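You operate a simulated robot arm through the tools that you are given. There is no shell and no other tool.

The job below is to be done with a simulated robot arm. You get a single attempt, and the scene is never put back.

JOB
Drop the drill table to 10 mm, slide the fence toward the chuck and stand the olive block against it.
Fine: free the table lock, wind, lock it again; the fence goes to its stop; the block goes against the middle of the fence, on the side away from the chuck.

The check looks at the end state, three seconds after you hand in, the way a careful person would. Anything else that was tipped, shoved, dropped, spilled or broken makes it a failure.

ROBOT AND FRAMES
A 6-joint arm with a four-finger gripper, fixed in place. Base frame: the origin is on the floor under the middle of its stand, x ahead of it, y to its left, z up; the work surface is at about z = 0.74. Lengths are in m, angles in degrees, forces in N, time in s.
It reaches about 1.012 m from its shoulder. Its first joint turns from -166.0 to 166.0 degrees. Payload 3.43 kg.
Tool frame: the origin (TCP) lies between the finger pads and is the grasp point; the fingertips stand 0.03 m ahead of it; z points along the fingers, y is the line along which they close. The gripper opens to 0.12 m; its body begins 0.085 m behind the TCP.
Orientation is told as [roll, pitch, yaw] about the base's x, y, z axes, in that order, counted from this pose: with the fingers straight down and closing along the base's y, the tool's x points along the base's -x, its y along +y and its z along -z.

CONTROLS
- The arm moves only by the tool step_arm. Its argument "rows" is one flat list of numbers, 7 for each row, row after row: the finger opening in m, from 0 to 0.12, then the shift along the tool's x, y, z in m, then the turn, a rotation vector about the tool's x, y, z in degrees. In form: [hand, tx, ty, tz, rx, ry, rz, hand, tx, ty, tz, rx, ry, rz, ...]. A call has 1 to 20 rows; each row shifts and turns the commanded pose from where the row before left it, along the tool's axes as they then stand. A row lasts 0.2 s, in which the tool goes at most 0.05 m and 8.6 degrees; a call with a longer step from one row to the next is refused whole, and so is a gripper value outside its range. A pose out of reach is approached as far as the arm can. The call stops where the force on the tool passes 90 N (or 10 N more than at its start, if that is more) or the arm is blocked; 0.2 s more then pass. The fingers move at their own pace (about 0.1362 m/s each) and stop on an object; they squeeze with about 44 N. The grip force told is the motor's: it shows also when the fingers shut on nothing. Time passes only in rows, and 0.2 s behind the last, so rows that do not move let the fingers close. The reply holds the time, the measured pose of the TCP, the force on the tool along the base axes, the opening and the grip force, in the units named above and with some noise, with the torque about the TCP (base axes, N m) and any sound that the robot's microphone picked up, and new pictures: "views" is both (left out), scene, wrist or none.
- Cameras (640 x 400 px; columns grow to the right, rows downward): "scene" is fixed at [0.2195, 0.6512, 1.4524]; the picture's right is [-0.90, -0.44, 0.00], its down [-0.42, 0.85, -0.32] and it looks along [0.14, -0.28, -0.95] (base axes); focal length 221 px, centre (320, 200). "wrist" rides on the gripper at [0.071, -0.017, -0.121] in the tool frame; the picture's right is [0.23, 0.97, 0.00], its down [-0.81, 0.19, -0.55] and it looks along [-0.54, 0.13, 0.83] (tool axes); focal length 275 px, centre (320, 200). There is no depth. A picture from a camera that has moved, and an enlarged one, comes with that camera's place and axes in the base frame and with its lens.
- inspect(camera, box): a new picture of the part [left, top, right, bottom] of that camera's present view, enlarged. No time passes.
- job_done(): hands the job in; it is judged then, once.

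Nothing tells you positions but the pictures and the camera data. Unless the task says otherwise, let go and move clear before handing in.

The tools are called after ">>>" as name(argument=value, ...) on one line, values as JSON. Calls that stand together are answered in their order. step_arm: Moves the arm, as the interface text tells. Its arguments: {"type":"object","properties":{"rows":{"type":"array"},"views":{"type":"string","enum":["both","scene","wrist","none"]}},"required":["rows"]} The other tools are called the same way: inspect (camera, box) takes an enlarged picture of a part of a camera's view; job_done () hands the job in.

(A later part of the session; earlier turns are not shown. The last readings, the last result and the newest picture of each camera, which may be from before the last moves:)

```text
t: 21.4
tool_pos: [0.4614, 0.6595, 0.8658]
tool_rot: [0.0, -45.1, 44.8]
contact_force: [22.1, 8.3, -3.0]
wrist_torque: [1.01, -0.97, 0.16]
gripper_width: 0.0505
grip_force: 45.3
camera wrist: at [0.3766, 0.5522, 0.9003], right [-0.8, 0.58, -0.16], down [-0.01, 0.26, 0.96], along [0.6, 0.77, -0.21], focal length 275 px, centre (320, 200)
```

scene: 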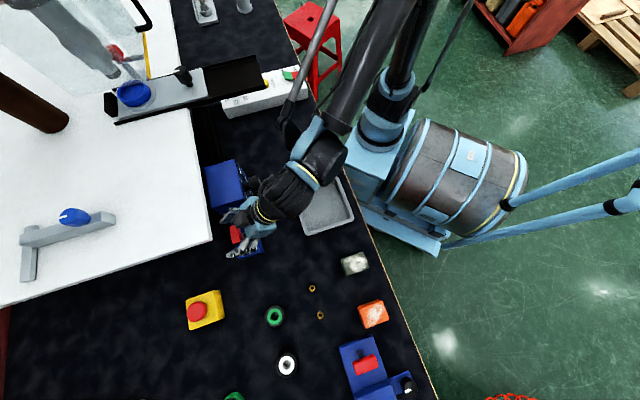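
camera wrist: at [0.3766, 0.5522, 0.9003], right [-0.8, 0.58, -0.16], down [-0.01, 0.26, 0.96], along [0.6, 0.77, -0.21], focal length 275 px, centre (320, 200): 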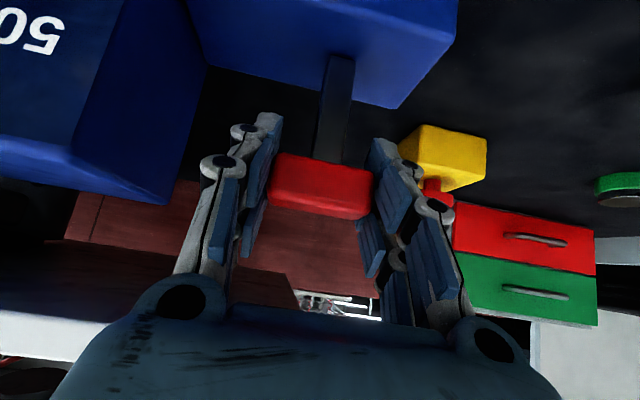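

Pulling 3 mm toward the robot met about 21 N. I'll try the other direction and compare the resistance.

>>> step_arm(rows=[0.03, -0.0035, 0, 0.0035, 0, 0, 0, 0.03, -0.0035, 0, 0.0035, 0, 0, 0], views="wrist")

```text
t: 22.0
tool_pos: [0.4663, 0.6635, 0.8651]
tool_rot: [0.1, -44.9, 44.7]
contact_force: [-20.8, -31.1, -8.1]
wrist_torque: [-0.3, 0.22, -0.12]
gripper_width: 0.051
grip_force: 44.7
camera wrist: at [0.3814, 0.5569, 0.9005], right [-0.8, 0.58, -0.16], down [0.0, 0.27, 0.96], along [0.6, 0.77, -0.21], focal length 275 px, centre (320, 200)
```

wrist: 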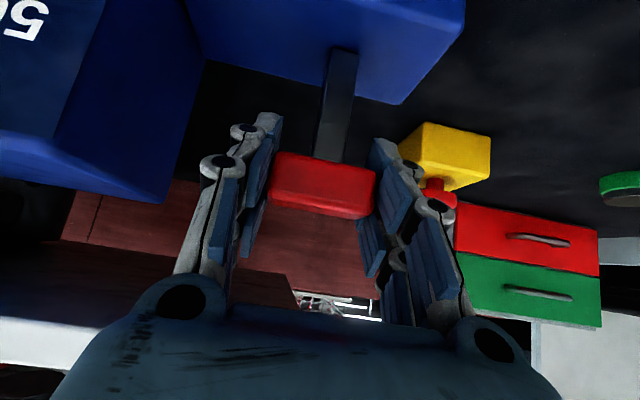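

Both ways resist similarly (21 N and 37 N), so neither tells me much. I'll return to neutral and try a small twist about the vertical stem.

>>> step_arm(rows=[0.03, 0.0035, 0, -0.0035, 0, 0, 0, 0.03, 0, 0, 0, -3.54, 0, -3.54], views="wrist")

```text
t: 22.6
tool_pos: [0.4648, 0.6631, 0.8662]
tool_rot: [0.0, -45.1, 49.8]
contact_force: [9.9, -0.9, 5.8]
wrist_torque: [0.28, -0.4, -1.71]
gripper_width: 0.0515
grip_force: 45.0
camera wrist: at [0.3892, 0.5482, 0.9], right [-0.85, 0.5, -0.16], down [-0.03, 0.26, 0.96], along [0.53, 0.82, -0.21], focal length 275 px, centre (320, 200)
```

wrist: 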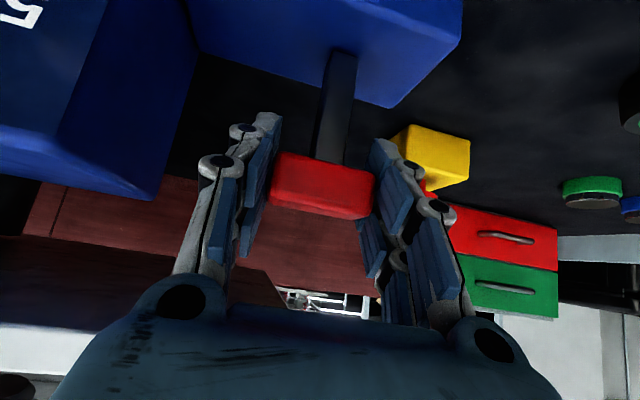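

Twisting one way is resisted with 1.7 N m. I'll try the other way by the same amount.

>>> step_arm(rows=[0.03, 0, 0, 0, 3.54, 0, 3.54, 0.03, 0, 0, 0, 3.54, 0, 3.54], views="none")

```text
t: 23.2
tool_pos: [0.4641, 0.6617, 0.8651]
tool_rot: [0.0, -45.0, 39.7]
contact_force: [11.8, -2.7, -0.2]
wrist_torque: [0.1, -0.42, 1.84]
gripper_width: 0.0522
grip_force: 45.2
```

The twist is equally stiff both ways, so the lever does not turn about its stem. It must swing. I'll go back to neutral and pull further toward the robot.

>>> step_arm(rows=[0.03, 0, 0, 0, -3.54, 0, -3.54, 0.03, 0.0035, 0, -0.0035, 0, 0, 0, 0.03, 0.0035, 0, -0.0035, 0, 0, 0], views="wrist")

```text
t: 24.0
tool_pos: [0.4565, 0.6556, 0.8653]
tool_rot: [0.0, -45.0, 44.8]
contact_force: [21.8, 8.8, -6.0]
wrist_torque: [1.04, -0.85, 0.19]
gripper_width: 0.0504
grip_force: 44.7
camera wrist: at [0.3726, 0.5481, 0.8994], right [-0.8, 0.58, -0.16], down [-0.01, 0.26, 0.96], along [0.6, 0.77, -0.21], focal length 275 px, centre (320, 200)
```

wrist: 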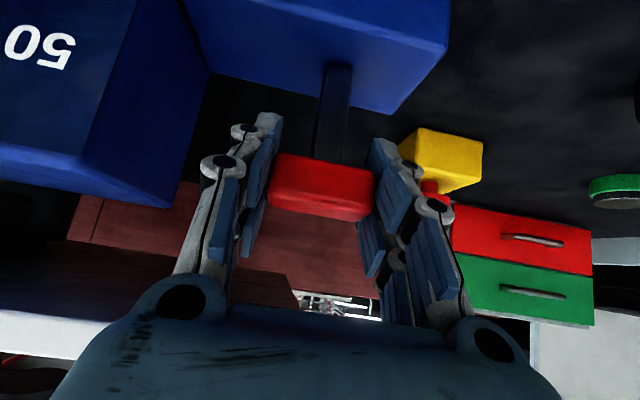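

The pull force has levelled off at about 21 N while the bar has moved 9 mm with my fingers, so the lever swings toward the robot. I'll follow its arc in small steps.

>>> step_arm(rows=[0.03, 0.006, 0, -0.0039, 0, 0, 0, 0.03, 0.0059, 0, -0.0038, 0, 0, 0, 0.03, 0.0099, 0, -0.0048, 0, 0, 0], views="wrist")

>>> inspect(camera="scene", box=[190, 160, 310, 270])

```text
t: 24.8
tool_pos: [0.4391, 0.6377, 0.8587]
tool_rot: [0.1, -44.9, 44.8]
contact_force: [5.5, -0.6, -0.7]
wrist_torque: [0.15, -0.16, 0.1]
gripper_width: 0.0509
grip_force: 45.0
camera wrist: at [0.3543, 0.5299, 0.8935], right [-0.8, 0.58, -0.16], down [0.0, 0.27, 0.96], along [0.6, 0.77, -0.21], focal length 275 px, centre (320, 200)
```

wrist: 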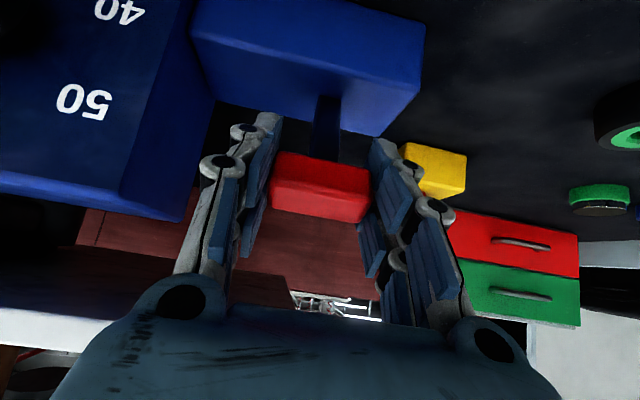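

```text
3.64 times, centred on (250, 215) of scene
camera zoom: at [0.2195, 0.6512, 1.4524], right [-0.9, -0.44, 0.0], down [-0.42, 0.85, -0.32], along [0.14, -0.28, -0.95], focal length 802 px, centre (574, 146)
```

zoom: 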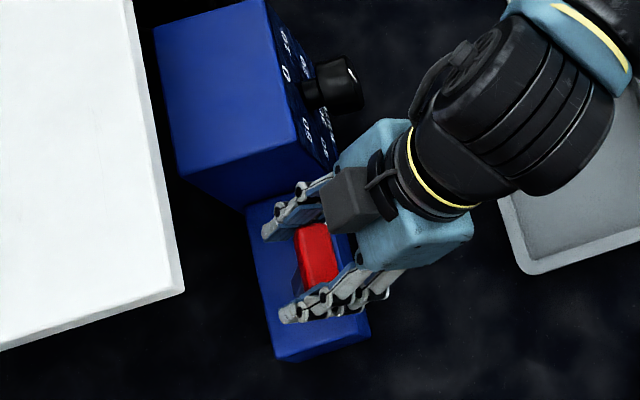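

The lever follows and the resistance has dropped to about 5 N. I'll keep following the arc until it reaches its end.

>>> step_arm(rows=[0.03, 0.0118, 0, -0.0042, 0, 0, 0], views="none")

>>> step_arm(rows=[0.03, 0.0078, 0, -0.0014, 0, 0, 0], views="wrist")

```text
t: 25.2
tool_pos: [0.4318, 0.63, 0.8538]
tool_rot: [0.0, -45.1, 44.8]
contact_force: [15.6, 14.1, 3.2]
wrist_torque: [1.04, -1.03, 0.05]
gripper_width: 0.0507
grip_force: 44.8
```

```text
t: 25.6
tool_pos: [0.4276, 0.6242, 0.8502]
tool_rot: [0.0, -45.0, 44.8]
contact_force: [8.3, 6.5, 16.4]
wrist_torque: [0.94, -1.15, 0.32]
gripper_width: 0.0508
grip_force: 45.2
camera wrist: at [0.342, 0.5173, 0.8838], right [-0.8, 0.58, -0.16], down [-0.01, 0.26, 0.96], along [0.6, 0.77, -0.21], focal length 275 px, centre (320, 200)
```

wrist: 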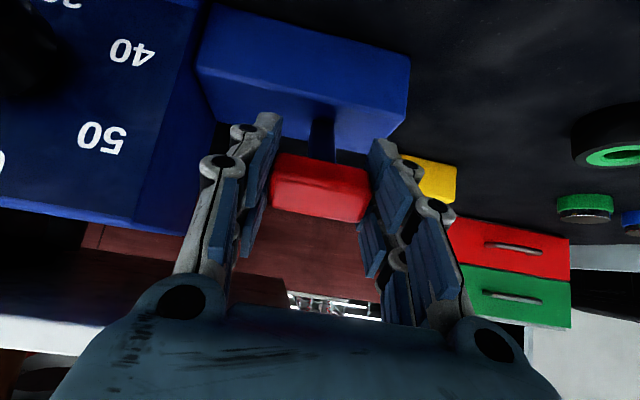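

>>> step_arm(rows=[0.03, 0.0101, 0, -0.0033, 0, 0, 0], views="none")

>>> step_arm(rows=[0.03, 0.0095, 0, -0.0016, 0, 0, 0], views="wrist")

```text
t: 26.0
tool_pos: [0.42, 0.6202, 0.8436]
tool_rot: [0.0, -45.0, 44.7]
contact_force: [26.6, 17.0, -7.8]
wrist_torque: [0.7, -1.1, 0.27]
gripper_width: 0.051
grip_force: 44.9
```

```text
t: 26.4
tool_pos: [0.4162, 0.6142, 0.8374]
tool_rot: [0.0, -45.0, 44.8]
contact_force: [25.0, 21.5, -3.1]
wrist_torque: [1.01, -1.07, -0.01]
gripper_width: 0.0512
grip_force: 44.9
camera wrist: at [0.3308, 0.5063, 0.8722], right [-0.8, 0.58, -0.16], down [-0.01, 0.26, 0.96], along [0.6, 0.77, -0.21], focal length 275 px, centre (320, 200)
```

wrist: 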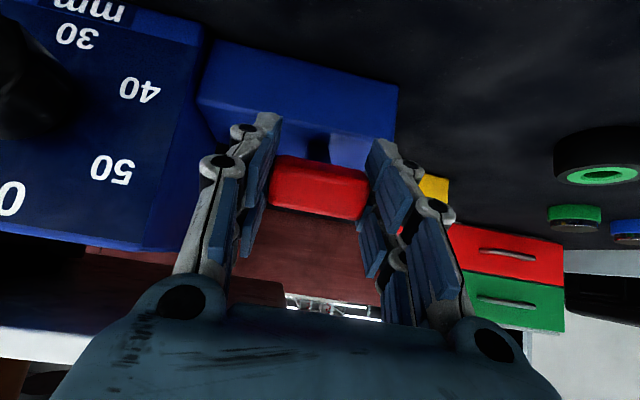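

>>> step_arm(rows=[0.03, 0.0105, 0, -0.0008, 0, 0, 0], views="wrist")

>>> inspect(camera="scene", box=[190, 160, 310, 270])

```text
t: 26.8
tool_pos: [0.41, 0.6073, 0.8316]
tool_rot: [0.0, -45.0, 44.8]
contact_force: [23.6, 6.3, 15.8]
wrist_torque: [0.31, -0.85, -0.11]
gripper_width: 0.0511
grip_force: 45.2
camera wrist: at [0.324, 0.4997, 0.8666], right [-0.8, 0.58, -0.16], down [-0.01, 0.26, 0.96], along [0.6, 0.77, -0.21], focal length 275 px, centre (320, 200)
```

wrist: 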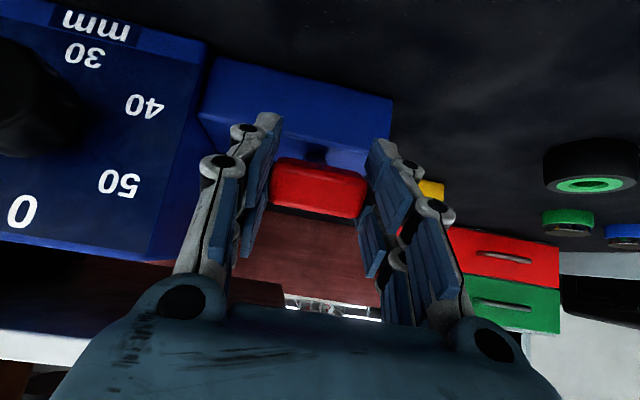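

```text
3.64 times, centred on (250, 215) of scene
camera zoom: at [0.2195, 0.6512, 1.4524], right [-0.9, -0.44, 0.0], down [-0.42, 0.85, -0.32], along [0.14, -0.28, -0.95], focal length 802 px, centre (574, 146)
```

zoom: 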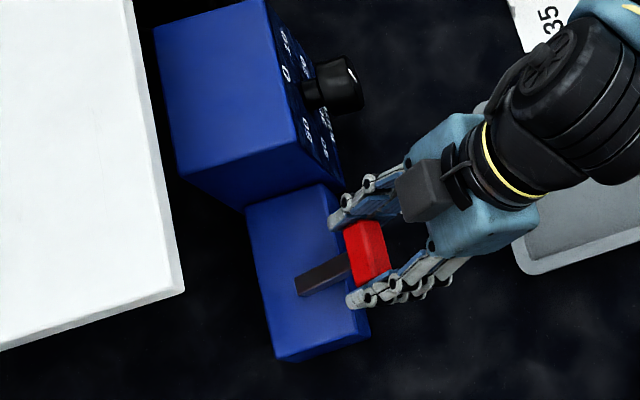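

The lever is now about 50° over toward the robot and still moving. I'll continue to look for its stop.

>>> step_arm(rows=[0.03, 0.0095, 0, 0.001, 0, 0, 0], views="none")

>>> step_arm(rows=[0.03, 0.0095, 0, 0.001, 0, 0, 0], views="wrist")

```text
t: 27.2
tool_pos: [0.4059, 0.6026, 0.8253]
tool_rot: [0.1, -45.1, 44.7]
contact_force: [30.1, 12.7, 27.9]
wrist_torque: [0.52, -0.87, -0.11]
gripper_width: 0.0511
grip_force: 45.1
```

```text
t: 27.6
tool_pos: [0.4005, 0.6, 0.8175]
tool_rot: [0.1, -45.0, 44.6]
contact_force: [26.8, 11.1, 29.5]
wrist_torque: [0.62, -0.81, -0.23]
gripper_width: 0.051
grip_force: 45.3
camera wrist: at [0.3155, 0.4912, 0.8508], right [-0.8, 0.58, -0.16], down [-0.01, 0.26, 0.96], along [0.6, 0.77, -0.21], focal length 275 px, centre (320, 200)
```

wrist: 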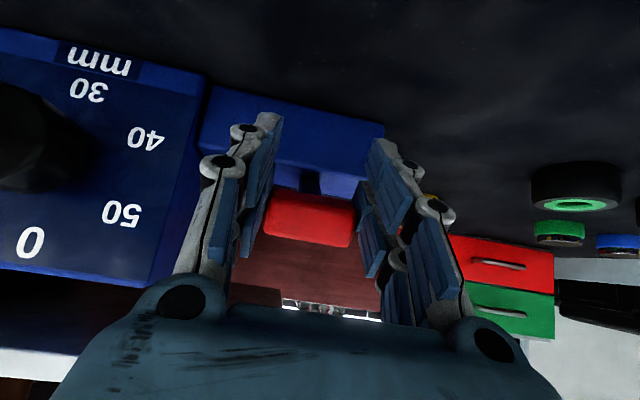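

The bar has begun to slip in my grip with about 41 N, so the lever seems to be at its stop at about 50°. I'll open the fingers and look from the scene camera.

>>> step_arm(rows=[0.08, 0, 0, 0, 0, 0, 0, 0.08, 0, 0, 0, 0, 0, 0, 0.08, 0, 0, -0.03, 0, 0, 0, 0.08, 0, 0, -0.04, 0, 0, 0, 0.08, 0, 0, -0.04, 0, 0, 0], views="both")

>>> inspect(camera="scene", box=[190, 160, 310, 270])

>>> inspect(camera="wrist", box=[200, 40, 420, 240])

```text
t: 28.8
tool_pos: [0.3443, 0.5463, 0.897]
tool_rot: [0.0, -45.1, 44.8]
contact_force: [0.1, 0.3, 0.5]
wrist_torque: [0.0, -0.02, -0.04]
gripper_width: 0.08
grip_force: 0.1
camera wrist: at [0.2604, 0.4383, 0.9307], right [-0.8, 0.58, -0.16], down [-0.01, 0.26, 0.96], along [0.6, 0.77, -0.21], focal length 275 px, centre (320, 200)
```

scene: 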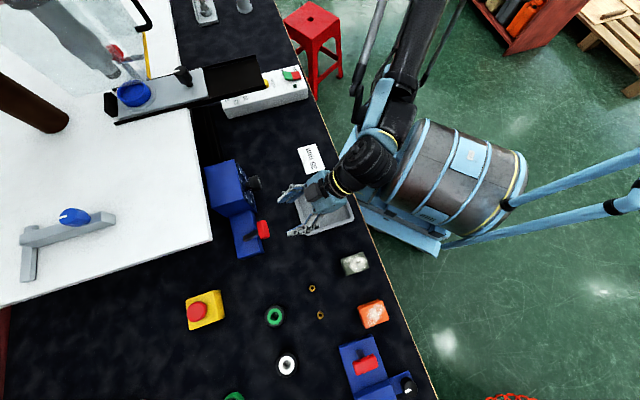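
wrist: 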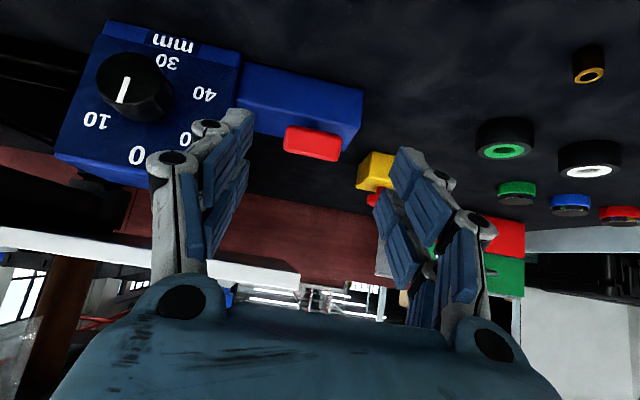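

```text
3.64 times, centred on (250, 215) of scene
camera zoom: at [0.2195, 0.6512, 1.4524], right [-0.9, -0.44, 0.0], down [-0.42, 0.85, -0.32], along [0.14, -0.28, -0.95], focal length 802 px, centre (574, 146)
```

zoom: 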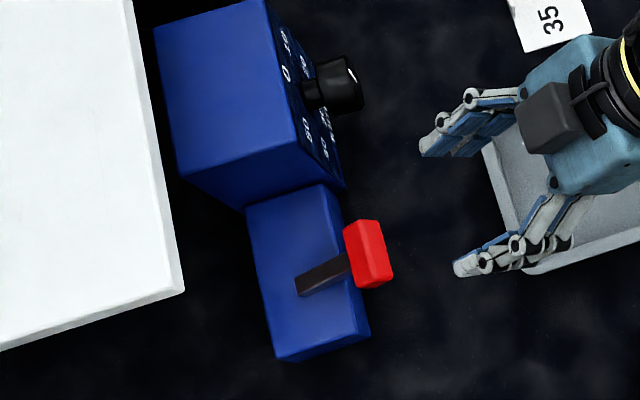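

```text
2.00 times, centred on (310, 140) of wrist
camera zoom: at [0.2604, 0.4383, 0.9307], right [-0.8, 0.58, -0.16], down [-0.01, 0.26, 0.96], along [0.6, 0.77, -0.21], focal length 551 px, centre (340, 320)
```

zoom: 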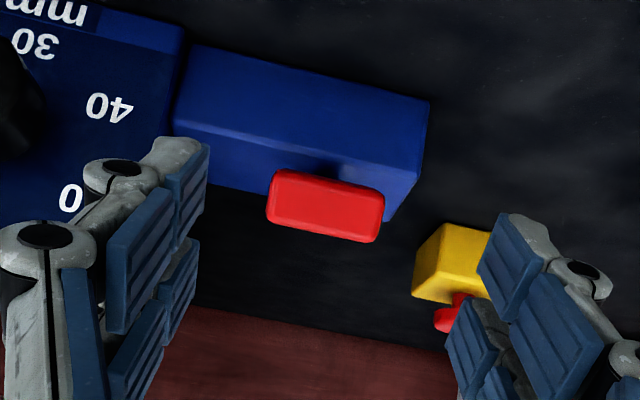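

The lever now leans about 60° toward the robot and stays there, so the lock should be free. Next I'll measure the knob from this nearer view, plus the table edge and fence for reference before winding.

>>> inspect(camera="wrist", box=[40, 10, 250, 200])

>>> inspect(camera="scene", box=[195, 225, 225, 255])

>>> inspect(camera="scene", box=[235, 165, 275, 205])

>>> inspect(camera="scene", box=[10, 195, 130, 295])

```text
2.11 times, centred on (145, 105) of wrist
camera zoom: at [0.2604, 0.4383, 0.9307], right [-0.8, 0.58, -0.16], down [-0.01, 0.26, 0.96], along [0.6, 0.77, -0.21], focal length 580 px, centre (688, 400)
```

zoom: 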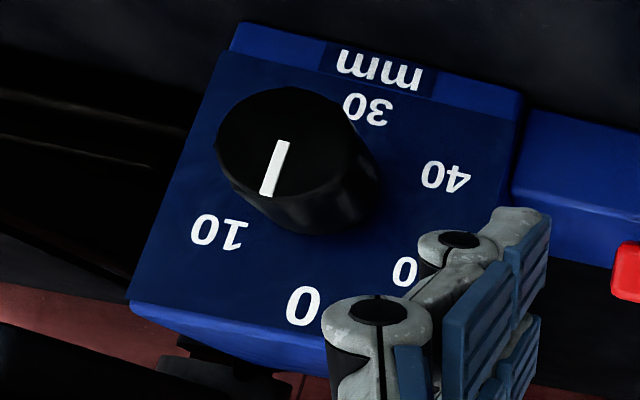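

```text
13.33 times, centred on (210, 240) of scene
camera zoom: at [0.2195, 0.6512, 1.4524], right [-0.9, -0.44, 0.0], down [-0.42, 0.85, -0.32], along [0.14, -0.28, -0.95], focal length 2941 px, centre (1787, -333)
```

zoom: 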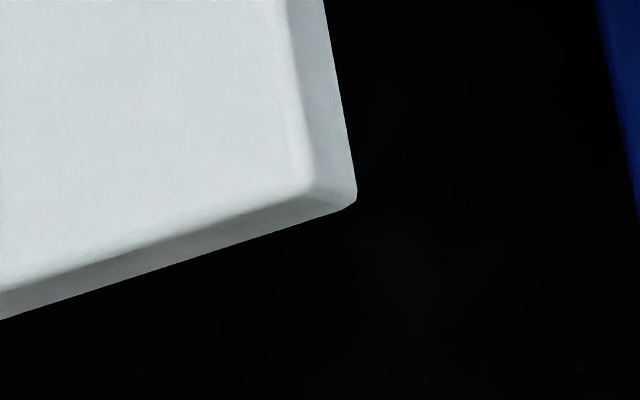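

```text
10.00 times, centred on (255, 185) of scene
camera zoom: at [0.2195, 0.6512, 1.4524], right [-0.9, -0.44, 0.0], down [-0.42, 0.85, -0.32], along [0.14, -0.28, -0.95], focal length 2206 px, centre (970, 350)
```

zoom: 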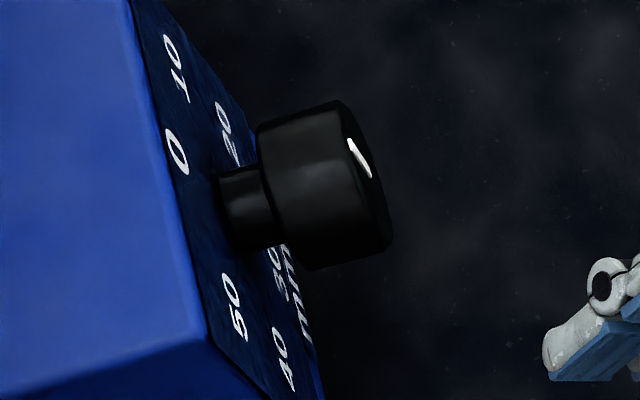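

```text
4.00 times, centred on (70, 245) of scene
camera zoom: at [0.2195, 0.6512, 1.4524], right [-0.9, -0.44, 0.0], down [-0.42, 0.85, -0.32], along [0.14, -0.28, -0.95], focal length 882 px, centre (1320, 20)
```

zoom: 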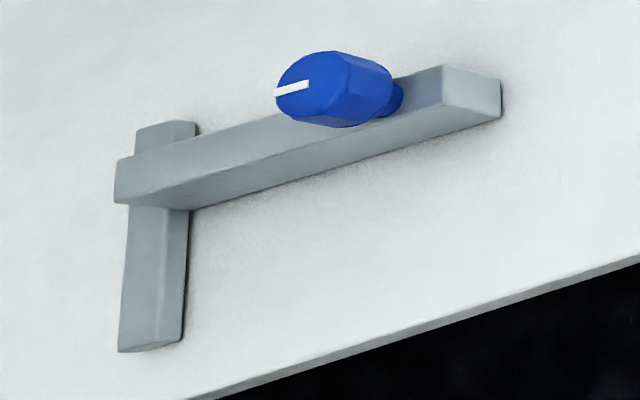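

The pointer is at 0 and the knob's face centre is near (0.505, 0.493, 0.820), with the head about 45 mm wide and sticking out along the 45° bench normal. I'll set the tool 30° above the knob's axis and rolled −30°, so I can turn both ways, and go to a standoff.

>>> step_arm(rows=[0.08, 0, 0, 0, 0, -7.5, 0, 0.08, 0, 0, 0, 0, -7.5, 0, 0.08, 0, 0, 0, 3.75, 0, -6.5, 0.08, 0, 0, 0, 3.75, 0, -6.5, 0.08, 0, 0, 0, 3.75, 0, -6.5, 0.08, 0, 0, 0, 3.75, 0, -6.5, 0.08, 0.0206, -0.02335, 0.0157, 0, 0, 0, 0.08, 0.0206, -0.02335, 0.0157, 0, 0, 0, 0.08, 0.0206, -0.02335, 0.0157, 0, 0, 0, 0.08, 0.0206, -0.02335, 0.0157, 0, 0, 0], views="both")

```text
t: 31.0
tool_pos: [0.4497, 0.4568, 0.8524]
tool_rot: [-49.1, -48.6, 85.7]
contact_force: [0.1, 0.0, -0.1]
wrist_torque: [-0.01, -0.01, 0.01]
gripper_width: 0.0799
grip_force: 0.0
camera wrist: at [0.3604, 0.3471, 0.8589], right [-0.61, 0.45, -0.66], down [-0.51, 0.41, 0.75], along [0.61, 0.79, -0.02], focal length 275 px, centre (320, 200)
```

scene: 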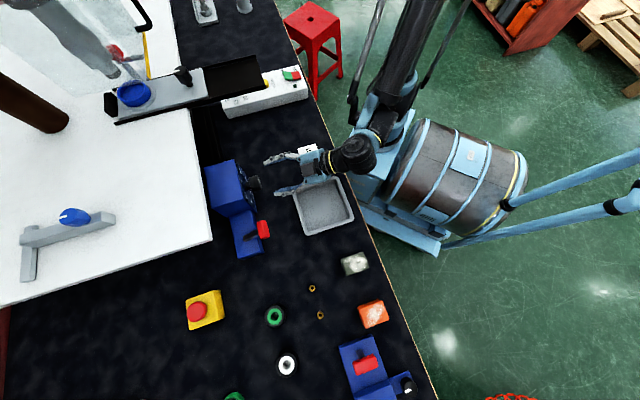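
wrist: 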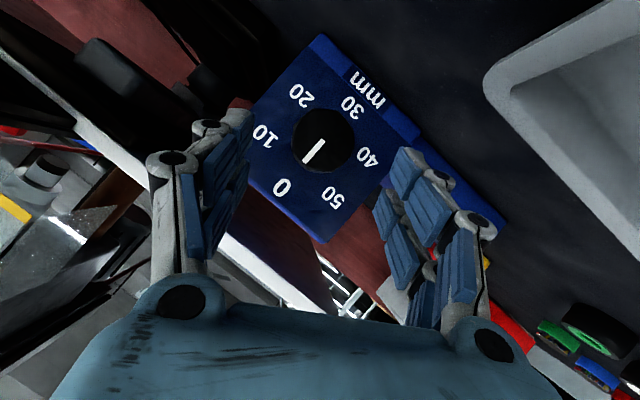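

The dial now shows clearly: pointer at 0, numbers rising clockwise, and the knob is where I predicted. I'll advance 79 mm so that the pads straddle the knob.

>>> step_arm(rows=[0.08, -0.0012, 0.0009, 0.0198, 0, 0, 0, 0.08, -0.0012, 0.0009, 0.0198, 0, 0, 0, 0.08, -0.0012, 0.0009, 0.0198, 0, 0, 0, 0.08, -0.0012, 0.0009, 0.0198, 0, 0, 0], views="both")

>>> inspect(camera="scene", box=[200, 130, 320, 230])

```text
t: 32.0
tool_pos: [0.5099, 0.5004, 0.8197]
tool_rot: [-49.0, -48.6, 85.6]
contact_force: [0.5, 1.3, 0.6]
wrist_torque: [0.03, 0.0, 0.0]
gripper_width: 0.0801
grip_force: 0.0
camera wrist: at [0.4212, 0.3904, 0.8263], right [-0.6, 0.45, -0.66], down [-0.51, 0.41, 0.75], along [0.61, 0.79, -0.02], focal length 275 px, centre (320, 200)
```

scene: 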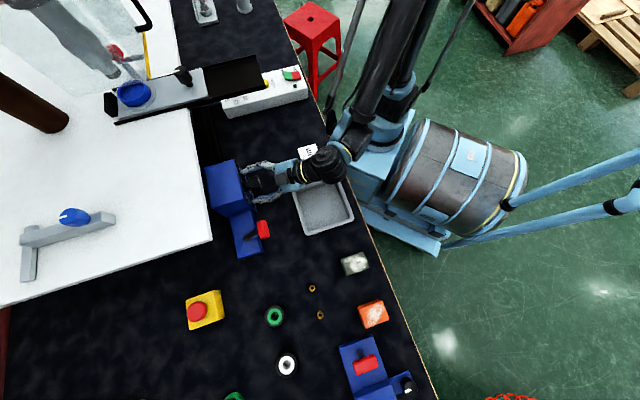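
wrist: 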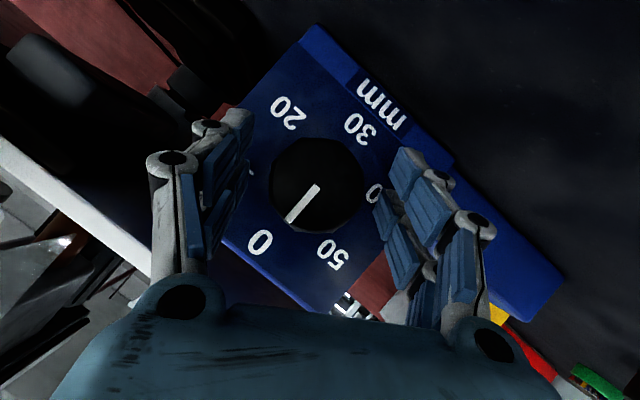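

```text
4.00 times, centred on (260, 180) of scene
camera zoom: at [0.2195, 0.6512, 1.4524], right [-0.9, -0.44, 0.0], down [-0.42, 0.85, -0.32], along [0.14, -0.28, -0.95], focal length 882 px, centre (560, 280)
```

zoom: 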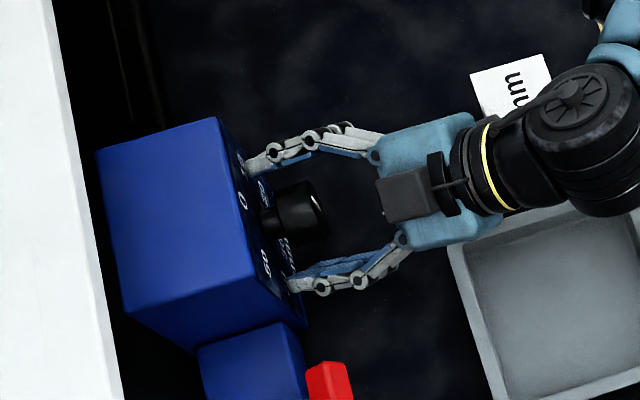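

The knob is centred between the pads and the fingertips are just short of the panel. I'll back off 4 mm and close on the knob.

>>> step_arm(rows=[0.08, 0, -0.001, -0.004, 0, 0, 0, 0.055, 0, 0, 0, 0, 0, 0, 0.03, 0, 0, 0, 0, 0, 0, 0.03, 0, 0, 0, 0, 0, 0], views="wrist")

```text
t: 33.0
tool_pos: [0.5081, 0.4955, 0.8228]
tool_rot: [-49.1, -48.5, 85.6]
contact_force: [14.8, -10.8, 17.1]
wrist_torque: [0.24, -0.36, -0.4]
gripper_width: 0.0469
grip_force: 45.0
camera wrist: at [0.4183, 0.3866, 0.8293], right [-0.6, 0.45, -0.66], down [-0.51, 0.41, 0.75], along [0.61, 0.79, -0.02], focal length 275 px, centre (320, 200)
```

wrist: 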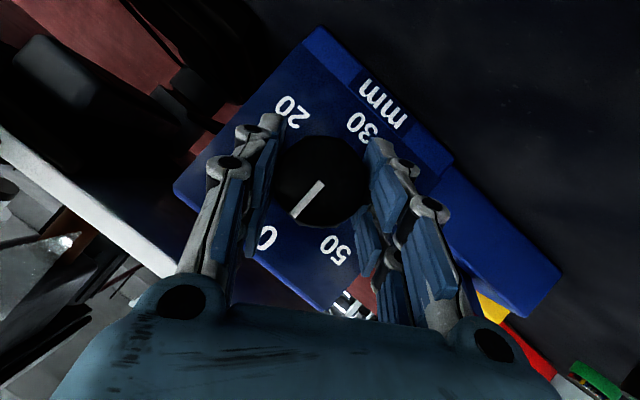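

The knob is held at 47 mm. A sideways force of about 24 N tells me I'm 2 mm off, so I'll ease that and then turn a first 7.5° clockwise as a test.

>>> step_arm(rows=[0.03, 0, -0.002, 0, 0, 0, 0], views="none")

>>> step_arm(rows=[0.03, 0, 0, 0, -3.75, 0, 6.5], views="wrist")

>>> inspect(camera="scene", box=[195, 225, 225, 255])

```text
t: 33.4
tool_pos: [0.5083, 0.4957, 0.8227]
tool_rot: [-49.2, -48.6, 85.7]
contact_force: [13.3, -6.5, 16.3]
wrist_torque: [0.19, -0.27, -0.6]
gripper_width: 0.0468
grip_force: 45.1
```

```text
t: 33.8
tool_pos: [0.5071, 0.4963, 0.8235]
tool_rot: [-39.7, -53.2, 78.3]
contact_force: [24.2, -4.0, 21.9]
wrist_torque: [0.29, -0.43, 0.41]
gripper_width: 0.0469
grip_force: 44.7
camera wrist: at [0.4192, 0.3856, 0.8273], right [-0.66, 0.5, -0.56], down [-0.44, 0.34, 0.83], along [0.61, 0.79, 0.0], focal length 275 px, centre (320, 200)
```

wrist: 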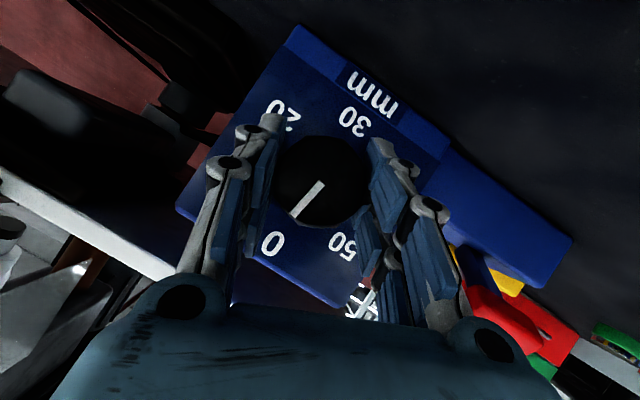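

```text
13.33 times, centred on (210, 240) of scene
camera zoom: at [0.2195, 0.6512, 1.4524], right [-0.9, -0.44, 0.0], down [-0.42, 0.85, -0.32], along [0.14, -0.28, -0.95], focal length 2941 px, centre (1787, -333)
```

zoom: 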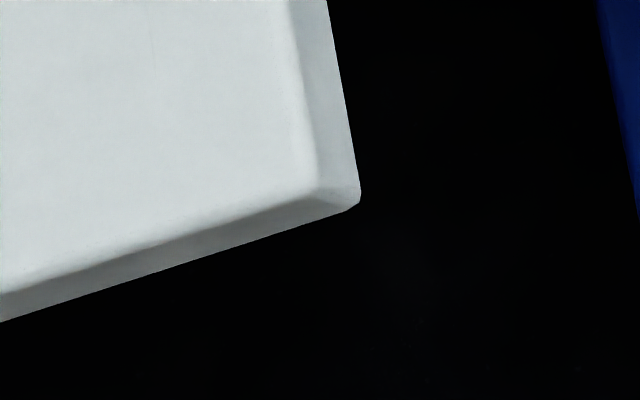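

The knob turns with the grip and the table corner has moved the way a small drop would look, so clockwise lowers the table. I'll relieve the side load and continue winding toward 10.

>>> step_arm(rows=[0.03, -0.002, -0.003, 0, 0, 0, 0], views="none")

>>> step_arm(rows=[0.03, 0, 0, 0, -3.75, 0, 6.5, 0.03, 0, 0, 0, -3.75, 0, 6.5], views="wrist")

```text
t: 34.2
tool_pos: [0.5082, 0.4956, 0.8245]
tool_rot: [-39.2, -53.1, 78.0]
contact_force: [-22.3, -4.7, -39.4]
wrist_torque: [-1.04, 1.09, 0.36]
gripper_width: 0.0473
grip_force: 45.5
```

```text
t: 34.8
tool_pos: [0.5083, 0.497, 0.8263]
tool_rot: [-14.8, -59.4, 57.6]
contact_force: [-31.7, 2.8, -10.7]
wrist_torque: [0.01, 0.25, 1.19]
gripper_width: 0.0464
grip_force: 45.1
camera wrist: at [0.4211, 0.385, 0.8265], right [-0.74, 0.58, -0.32], down [-0.28, 0.17, 0.95], along [0.61, 0.79, 0.03], focal length 275 px, centre (320, 200)
```

wrist: 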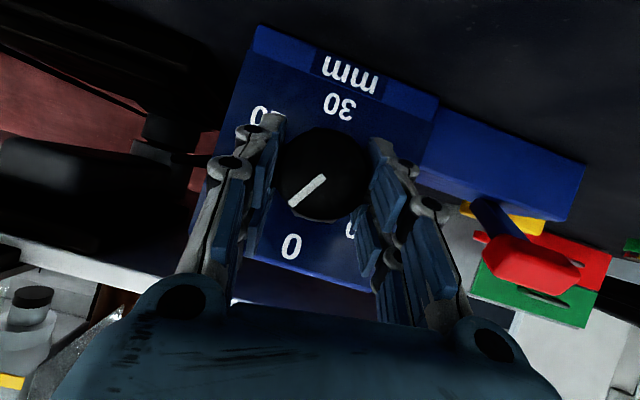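

The dial now reads about 5 mm. I'll relieve the side load a little and wind on about 22°.

>>> step_arm(rows=[0.03, 0.0007, 0.001, 0, 0, 0, 0, 0.03, 0, 0, 0, -3.75, 0, 6.5], views="none")

>>> step_arm(rows=[0.03, 0, 0, 0, -3.75, 0, 6.5], views="wrist")

>>> inspect(camera="wrist", box=[220, 80, 420, 280])

>>> inspect(camera="scene", box=[195, 225, 225, 255])

```text
t: 35.4
tool_pos: [0.511, 0.4954, 0.8263]
tool_rot: [-0.1, -60.3, 44.8]
contact_force: [-12.0, -1.4, 29.0]
wrist_torque: [0.64, -0.68, 0.2]
gripper_width: 0.0467
grip_force: 44.8
```

```text
t: 35.8
tool_pos: [0.5103, 0.495, 0.827]
tool_rot: [14.8, -59.2, 31.9]
contact_force: [9.0, 1.7, 13.0]
wrist_torque: [-0.09, 0.01, 0.37]
gripper_width: 0.0457
grip_force: 45.3
camera wrist: at [0.4215, 0.3847, 0.821], right [-0.78, 0.62, -0.07], down [-0.1, -0.01, 1.0], along [0.62, 0.78, 0.07], focal length 275 px, centre (320, 200)
```

wrist: 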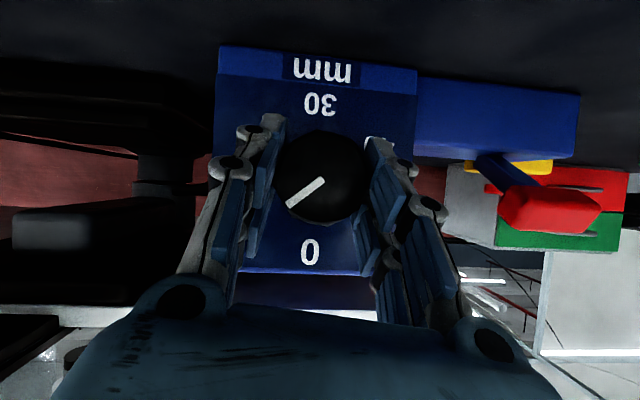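

```text
2.00 times, centred on (320, 180) of wrist
camera zoom: at [0.4215, 0.3847, 0.821], right [-0.78, 0.62, -0.07], down [-0.1, -0.01, 1.0], along [0.62, 0.78, 0.07], focal length 551 px, centre (320, 240)
```

zoom: 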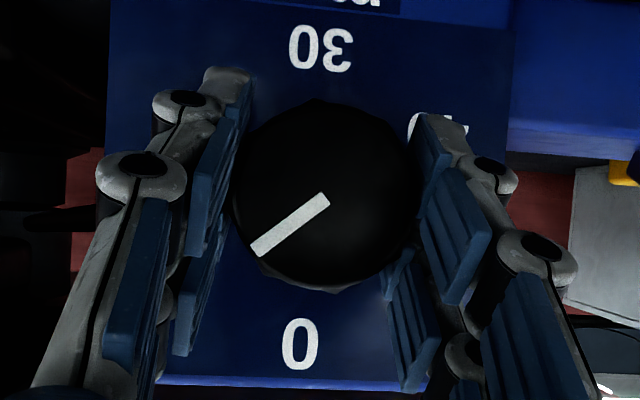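

```text
13.33 times, centred on (210, 240) of scene
camera zoom: at [0.2195, 0.6512, 1.4524], right [-0.9, -0.44, 0.0], down [-0.42, 0.85, -0.32], along [0.14, -0.28, -0.95], focal length 2941 px, centre (1787, -333)
```

zoom: 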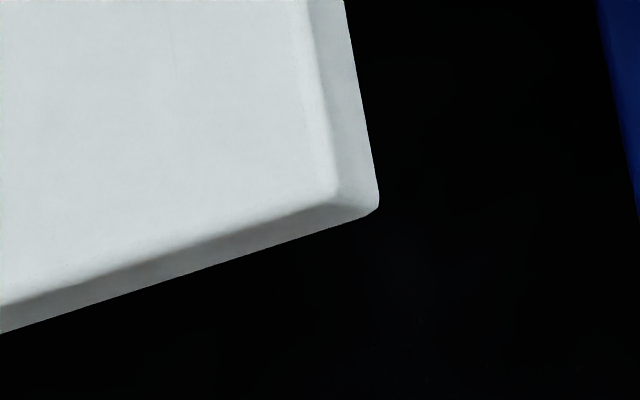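

The dial reads about 8.3 and the table corner has moved by about 8.7 mm worth of pixels, so the scale matches. About 10° more to go.

>>> step_arm(rows=[0.03, 0, 0, 0, -4, 0, 6.93], views="none")

>>> inspect(camera="wrist", box=[220, 80, 420, 280])

>>> inspect(camera="scene", box=[195, 225, 225, 255])

```text
t: 36.2
tool_pos: [0.5085, 0.4945, 0.8238]
tool_rot: [29.2, -56.6, 19.7]
contact_force: [23.1, -2.5, 12.3]
wrist_torque: [0.36, -0.53, 0.09]
gripper_width: 0.0454
grip_force: 45.1
```

```text
2.00 times, centred on (320, 180) of wrist
camera zoom: at [0.4214, 0.3848, 0.818], right [-0.78, 0.62, 0.07], down [0.0, -0.11, 0.99], along [0.63, 0.77, 0.08], focal length 551 px, centre (320, 240)
```

zoom: 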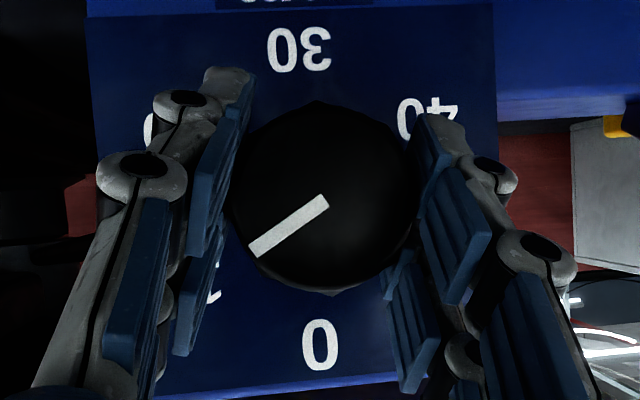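

```text
13.33 times, centred on (210, 240) of scene
camera zoom: at [0.2195, 0.6512, 1.4524], right [-0.9, -0.44, 0.0], down [-0.42, 0.85, -0.32], along [0.14, -0.28, -0.95], focal length 2941 px, centre (1787, -333)
```

zoom: 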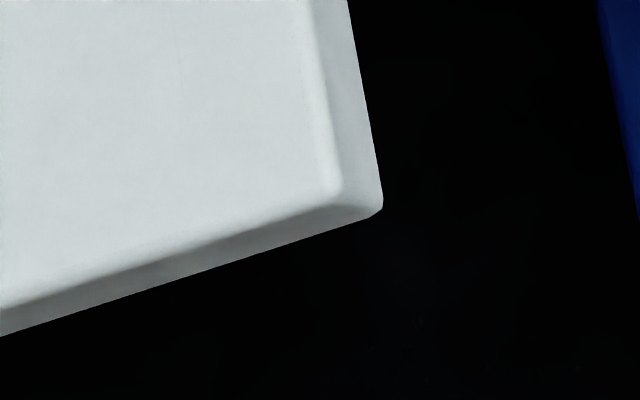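

The pointer now reads 10 and the corner shift matches a 10 mm drop. I'll let go, back off along the tool axis, and check the reading from there.

>>> step_arm(rows=[0.06, 0, 0, 0, 0, 0, 0, 0.08, 0, 0, 0, 0, 0, 0, 0.08, 0, 0, -0.02, 0, 0, 0, 0.08, 0, 0, -0.03, 0, 0, 0, 0.08, 0, 0, -0.03, 0, 0, 0], views="wrist")

>>> inspect(camera="wrist", box=[240, 70, 400, 230])

>>> inspect(camera="scene", box=[195, 225, 225, 255])

>>> inspect(camera="scene", box=[190, 160, 310, 270])

```text
t: 37.4
tool_pos: [0.4677, 0.4376, 0.8643]
tool_rot: [29.1, -56.5, 19.9]
contact_force: [0.4, 0.0, -0.3]
wrist_torque: [-0.04, 0.01, -0.01]
gripper_width: 0.08
grip_force: 0.1
camera wrist: at [0.379, 0.3274, 0.8572], right [-0.78, 0.62, 0.07], down [0.0, -0.11, 0.99], along [0.63, 0.78, 0.08], focal length 275 px, centre (320, 200)
```

wrist: 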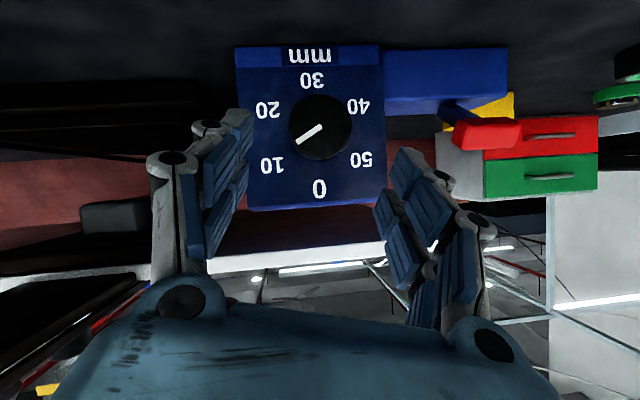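

```text
2.50 times, centred on (320, 150) of wrist
camera zoom: at [0.379, 0.3274, 0.8572], right [-0.78, 0.62, 0.07], down [0.0, -0.11, 0.99], along [0.63, 0.78, 0.08], focal length 688 px, centre (320, 325)
```

zoom: 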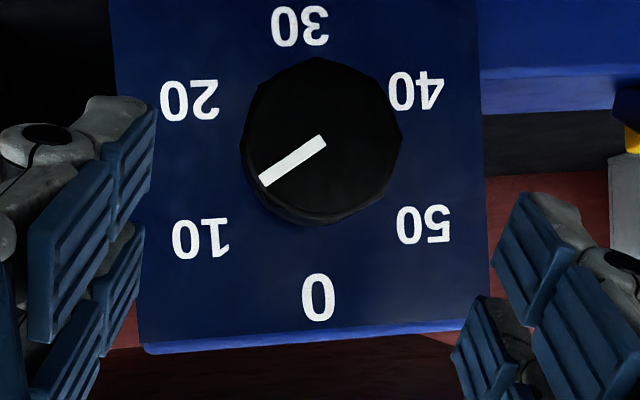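

```text
13.33 times, centred on (210, 240) of scene
camera zoom: at [0.2195, 0.6512, 1.4524], right [-0.9, -0.44, 0.0], down [-0.42, 0.85, -0.32], along [0.14, -0.28, -0.95], focal length 2941 px, centre (1787, -333)
```

zoom: 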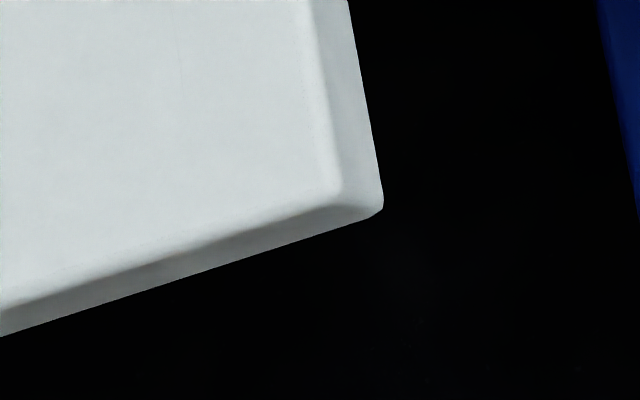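

```text
3.64 times, centred on (250, 215) of scene
camera zoom: at [0.2195, 0.6512, 1.4524], right [-0.9, -0.44, 0.0], down [-0.42, 0.85, -0.32], along [0.14, -0.28, -0.95], focal length 802 px, centre (574, 146)
```

zoom: 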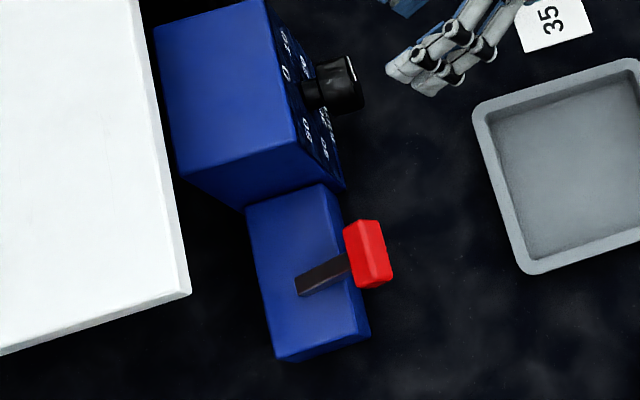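

The dial reads 9.8–10 and the table has dropped by about 10 mm. Next is re-locking: I'll return to the lever pose, at a standoff in front of the tilted red bar at about (0.418, 0.615, 0.827).

>>> step_arm(rows=[0.08, 0, 0, 0, 3.875, 0, -6.71, 0.08, 0, 0, 0, 3.875, 0, -6.71, 0.08, 0, 0, 0, 0, 7.5, 0, 0.08, 0, 0, 0, 0, 7.5, 0, 0.08, -0.0094, 0.04015, 0.00255, 0, 0, 0, 0.08, -0.0094, 0.04015, 0.00255, 0, 0, 0, 0.08, -0.0094, 0.04015, 0.00255, 0, 0, 0, 0.08, -0.0094, 0.04015, 0.00255, 0, 0, 0], views="both")

>>> inspect(camera="wrist", box=[200, 40, 420, 240])

```text
t: 39.2
tool_pos: [0.3792, 0.5755, 0.8816]
tool_rot: [0.0, -45.0, 44.7]
contact_force: [0.0, 0.3, -0.3]
wrist_torque: [0.03, 0.02, 0.03]
gripper_width: 0.0801
grip_force: 0.0
camera wrist: at [0.2956, 0.4692, 0.9168], right [-0.8, 0.58, -0.16], down [-0.01, 0.27, 0.96], along [0.6, 0.77, -0.21], focal length 275 px, centre (320, 200)
```

scene: 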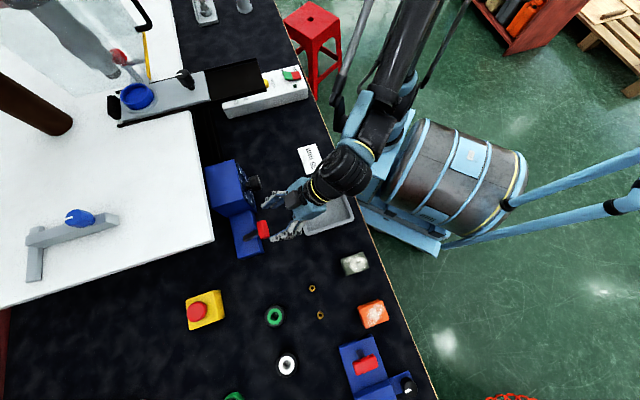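
wrist: 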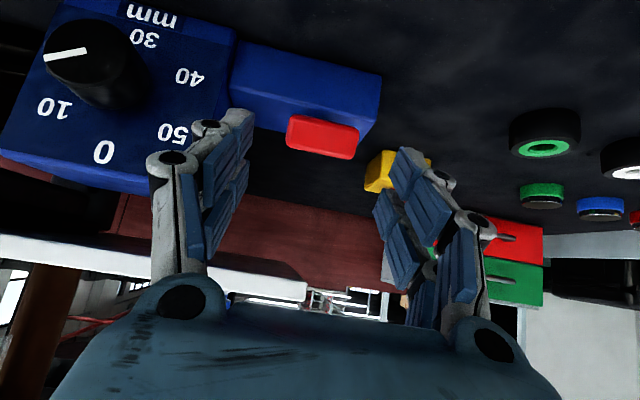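

```text
2.00 times, centred on (310, 140) of wrist
camera zoom: at [0.2956, 0.4692, 0.9168], right [-0.8, 0.58, -0.16], down [-0.01, 0.27, 0.96], along [0.6, 0.77, -0.21], focal length 551 px, centre (340, 320)
```

zoom: 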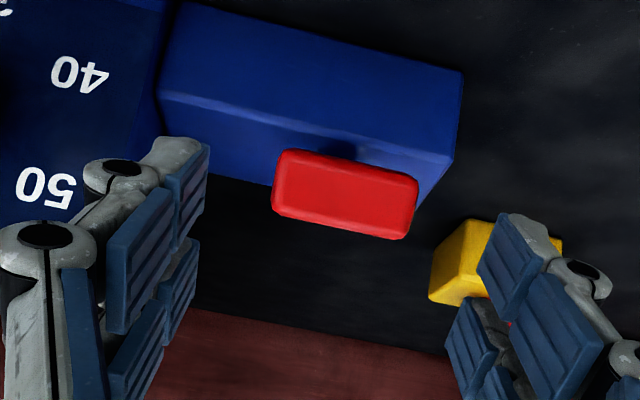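

The bar is lined up. I'll advance 78 mm and close on its ends.

>>> step_arm(rows=[0.08, 0, 0, 0.0195, 0, 0, 0, 0.08, 0, 0, 0.0195, 0, 0, 0, 0.08, 0, 0, 0.0195, 0, 0, 0, 0.08, 0, 0, 0.0195, 0, 0, 0, 0.05, 0, 0, 0, 0, 0, 0, 0.03, 0, 0, 0, 0, 0, 0, 0.03, 0, 0, 0, 0, 0, 0], views="wrist")

```text
t: 40.8
tool_pos: [0.4182, 0.6153, 0.8265]
tool_rot: [0.0, -44.9, 44.7]
contact_force: [6.4, -7.5, -1.9]
wrist_torque: [-0.17, -0.05, 0.03]
gripper_width: 0.0504
grip_force: 45.1
camera wrist: at [0.3324, 0.5081, 0.8611], right [-0.8, 0.58, -0.16], down [-0.01, 0.26, 0.96], along [0.6, 0.77, -0.21], focal length 275 px, centre (320, 200)
```

wrist: 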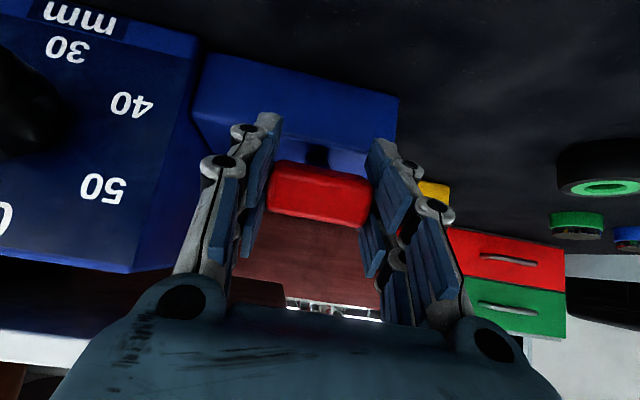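

The bar is firmly held. I'll swing the lever back up along its arc to the vertical.

>>> step_arm(rows=[0.03, -0.0099, 0, -0.0013, 0, 0, 0, 0.03, -0.0098, 0, -0.0012, 0, 0, 0, 0.03, -0.0099, 0, 0.0013, 0, 0, 0, 0.03, -0.0098, 0, 0.0012, 0, 0, 0], views="none")

>>> step_arm(rows=[0.03, -0.0092, 0, 0.0038, 0, 0, 0, 0.03, -0.0091, 0, 0.0038, 0, 0, 0, 0.03, -0.0079, 0, 0.006, 0, 0, 0], views="wrist")

```text
t: 41.8
tool_pos: [0.4367, 0.6351, 0.8548]
tool_rot: [0.1, -44.9, 44.7]
contact_force: [-1.8, -10.4, -23.5]
wrist_torque: [-1.15, 0.8, 0.09]
gripper_width: 0.0509
grip_force: 44.7
```

```text
t: 42.6
tool_pos: [0.457, 0.6551, 0.8642]
tool_rot: [0.0, -45.0, 44.7]
contact_force: [-14.9, -7.8, -7.2]
wrist_torque: [-0.86, 0.93, 0.1]
gripper_width: 0.0503
grip_force: 45.4
camera wrist: at [0.3713, 0.5465, 0.8981], right [-0.8, 0.58, -0.16], down [-0.01, 0.26, 0.96], along [0.6, 0.77, -0.21], focal length 275 px, centre (320, 200)
```

wrist: 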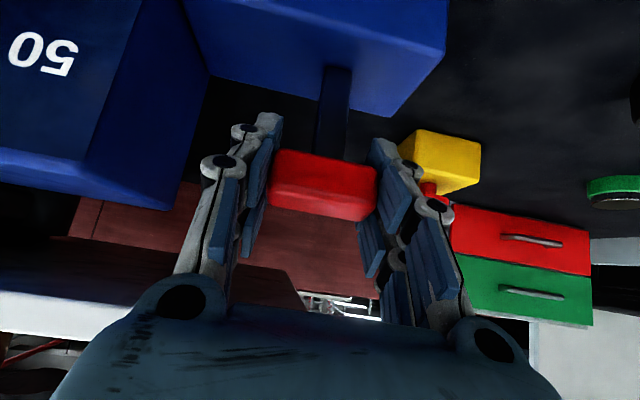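

>>> step_arm(rows=[0.03, -0.0079, 0, 0.006, 0, 0, 0], views="none")

>>> step_arm(rows=[0.03, -0.0035, 0, 0.0035, 0, 0, 0], views="wrist")

```text
t: 43.0
tool_pos: [0.4643, 0.6621, 0.8646]
tool_rot: [0.1, -45.1, 44.8]
contact_force: [-23.7, 0.2, -15.5]
wrist_torque: [-0.98, 0.76, 0.1]
gripper_width: 0.0503
grip_force: 44.9
```

```text
t: 43.4
tool_pos: [0.467, 0.6654, 0.8649]
tool_rot: [0.0, -45.0, 44.8]
contact_force: [-21.1, -3.9, -15.8]
wrist_torque: [-0.88, 0.9, 0.13]
gripper_width: 0.0503
grip_force: 45.2
camera wrist: at [0.3824, 0.5578, 0.8998], right [-0.8, 0.58, -0.16], down [-0.01, 0.27, 0.96], along [0.6, 0.77, -0.21], focal length 275 px, centre (320, 200)
```

wrist: 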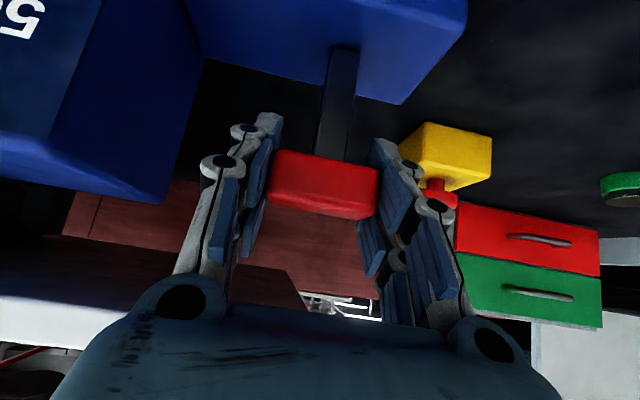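

The force is still about 18 N, with no definite stop. I'll push a little further to find the locked end.

>>> step_arm(rows=[0.03, -0.0025, 0, 0.0025, 0, 0, 0], views="none")

>>> inspect(camera="scene", box=[190, 160, 310, 270])

```text
t: 43.8
tool_pos: [0.4695, 0.6668, 0.8659]
tool_rot: [0.0, -45.0, 44.8]
contact_force: [-30.6, -10.2, -20.2]
wrist_torque: [-0.64, 0.62, 0.11]
gripper_width: 0.0509
grip_force: 45.4
```

```text
3.64 times, centred on (250, 215) of scene
camera zoom: at [0.2195, 0.6512, 1.4524], right [-0.9, -0.44, 0.0], down [-0.42, 0.85, -0.32], along [0.14, -0.28, -0.95], focal length 802 px, centre (574, 146)
```

zoom: 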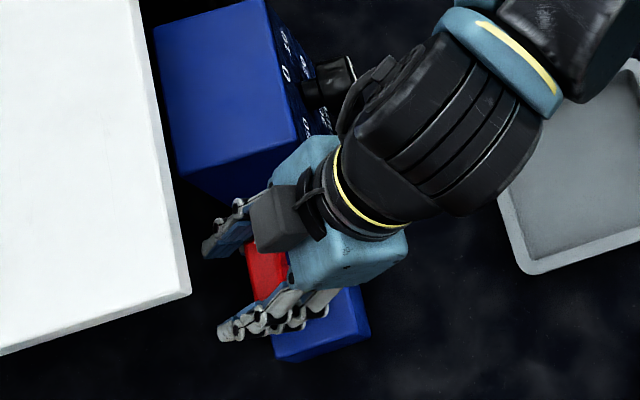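

>>> step_arm(rows=[0.03, -0.0025, 0, 0.0025, 0, 0, 0], views="wrist")

```text
t: 44.2
tool_pos: [0.4713, 0.6691, 0.8668]
tool_rot: [0.0, -45.0, 44.7]
contact_force: [-32.7, -18.2, -8.4]
wrist_torque: [-0.25, 0.29, 0.13]
gripper_width: 0.0506
grip_force: 44.9
camera wrist: at [0.3869, 0.5623, 0.9008], right [-0.8, 0.58, -0.16], down [-0.01, 0.26, 0.96], along [0.6, 0.77, -0.21], focal length 275 px, centre (320, 200)
```

wrist: 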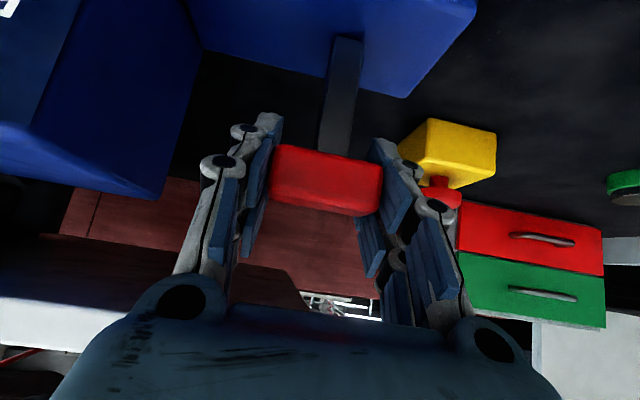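

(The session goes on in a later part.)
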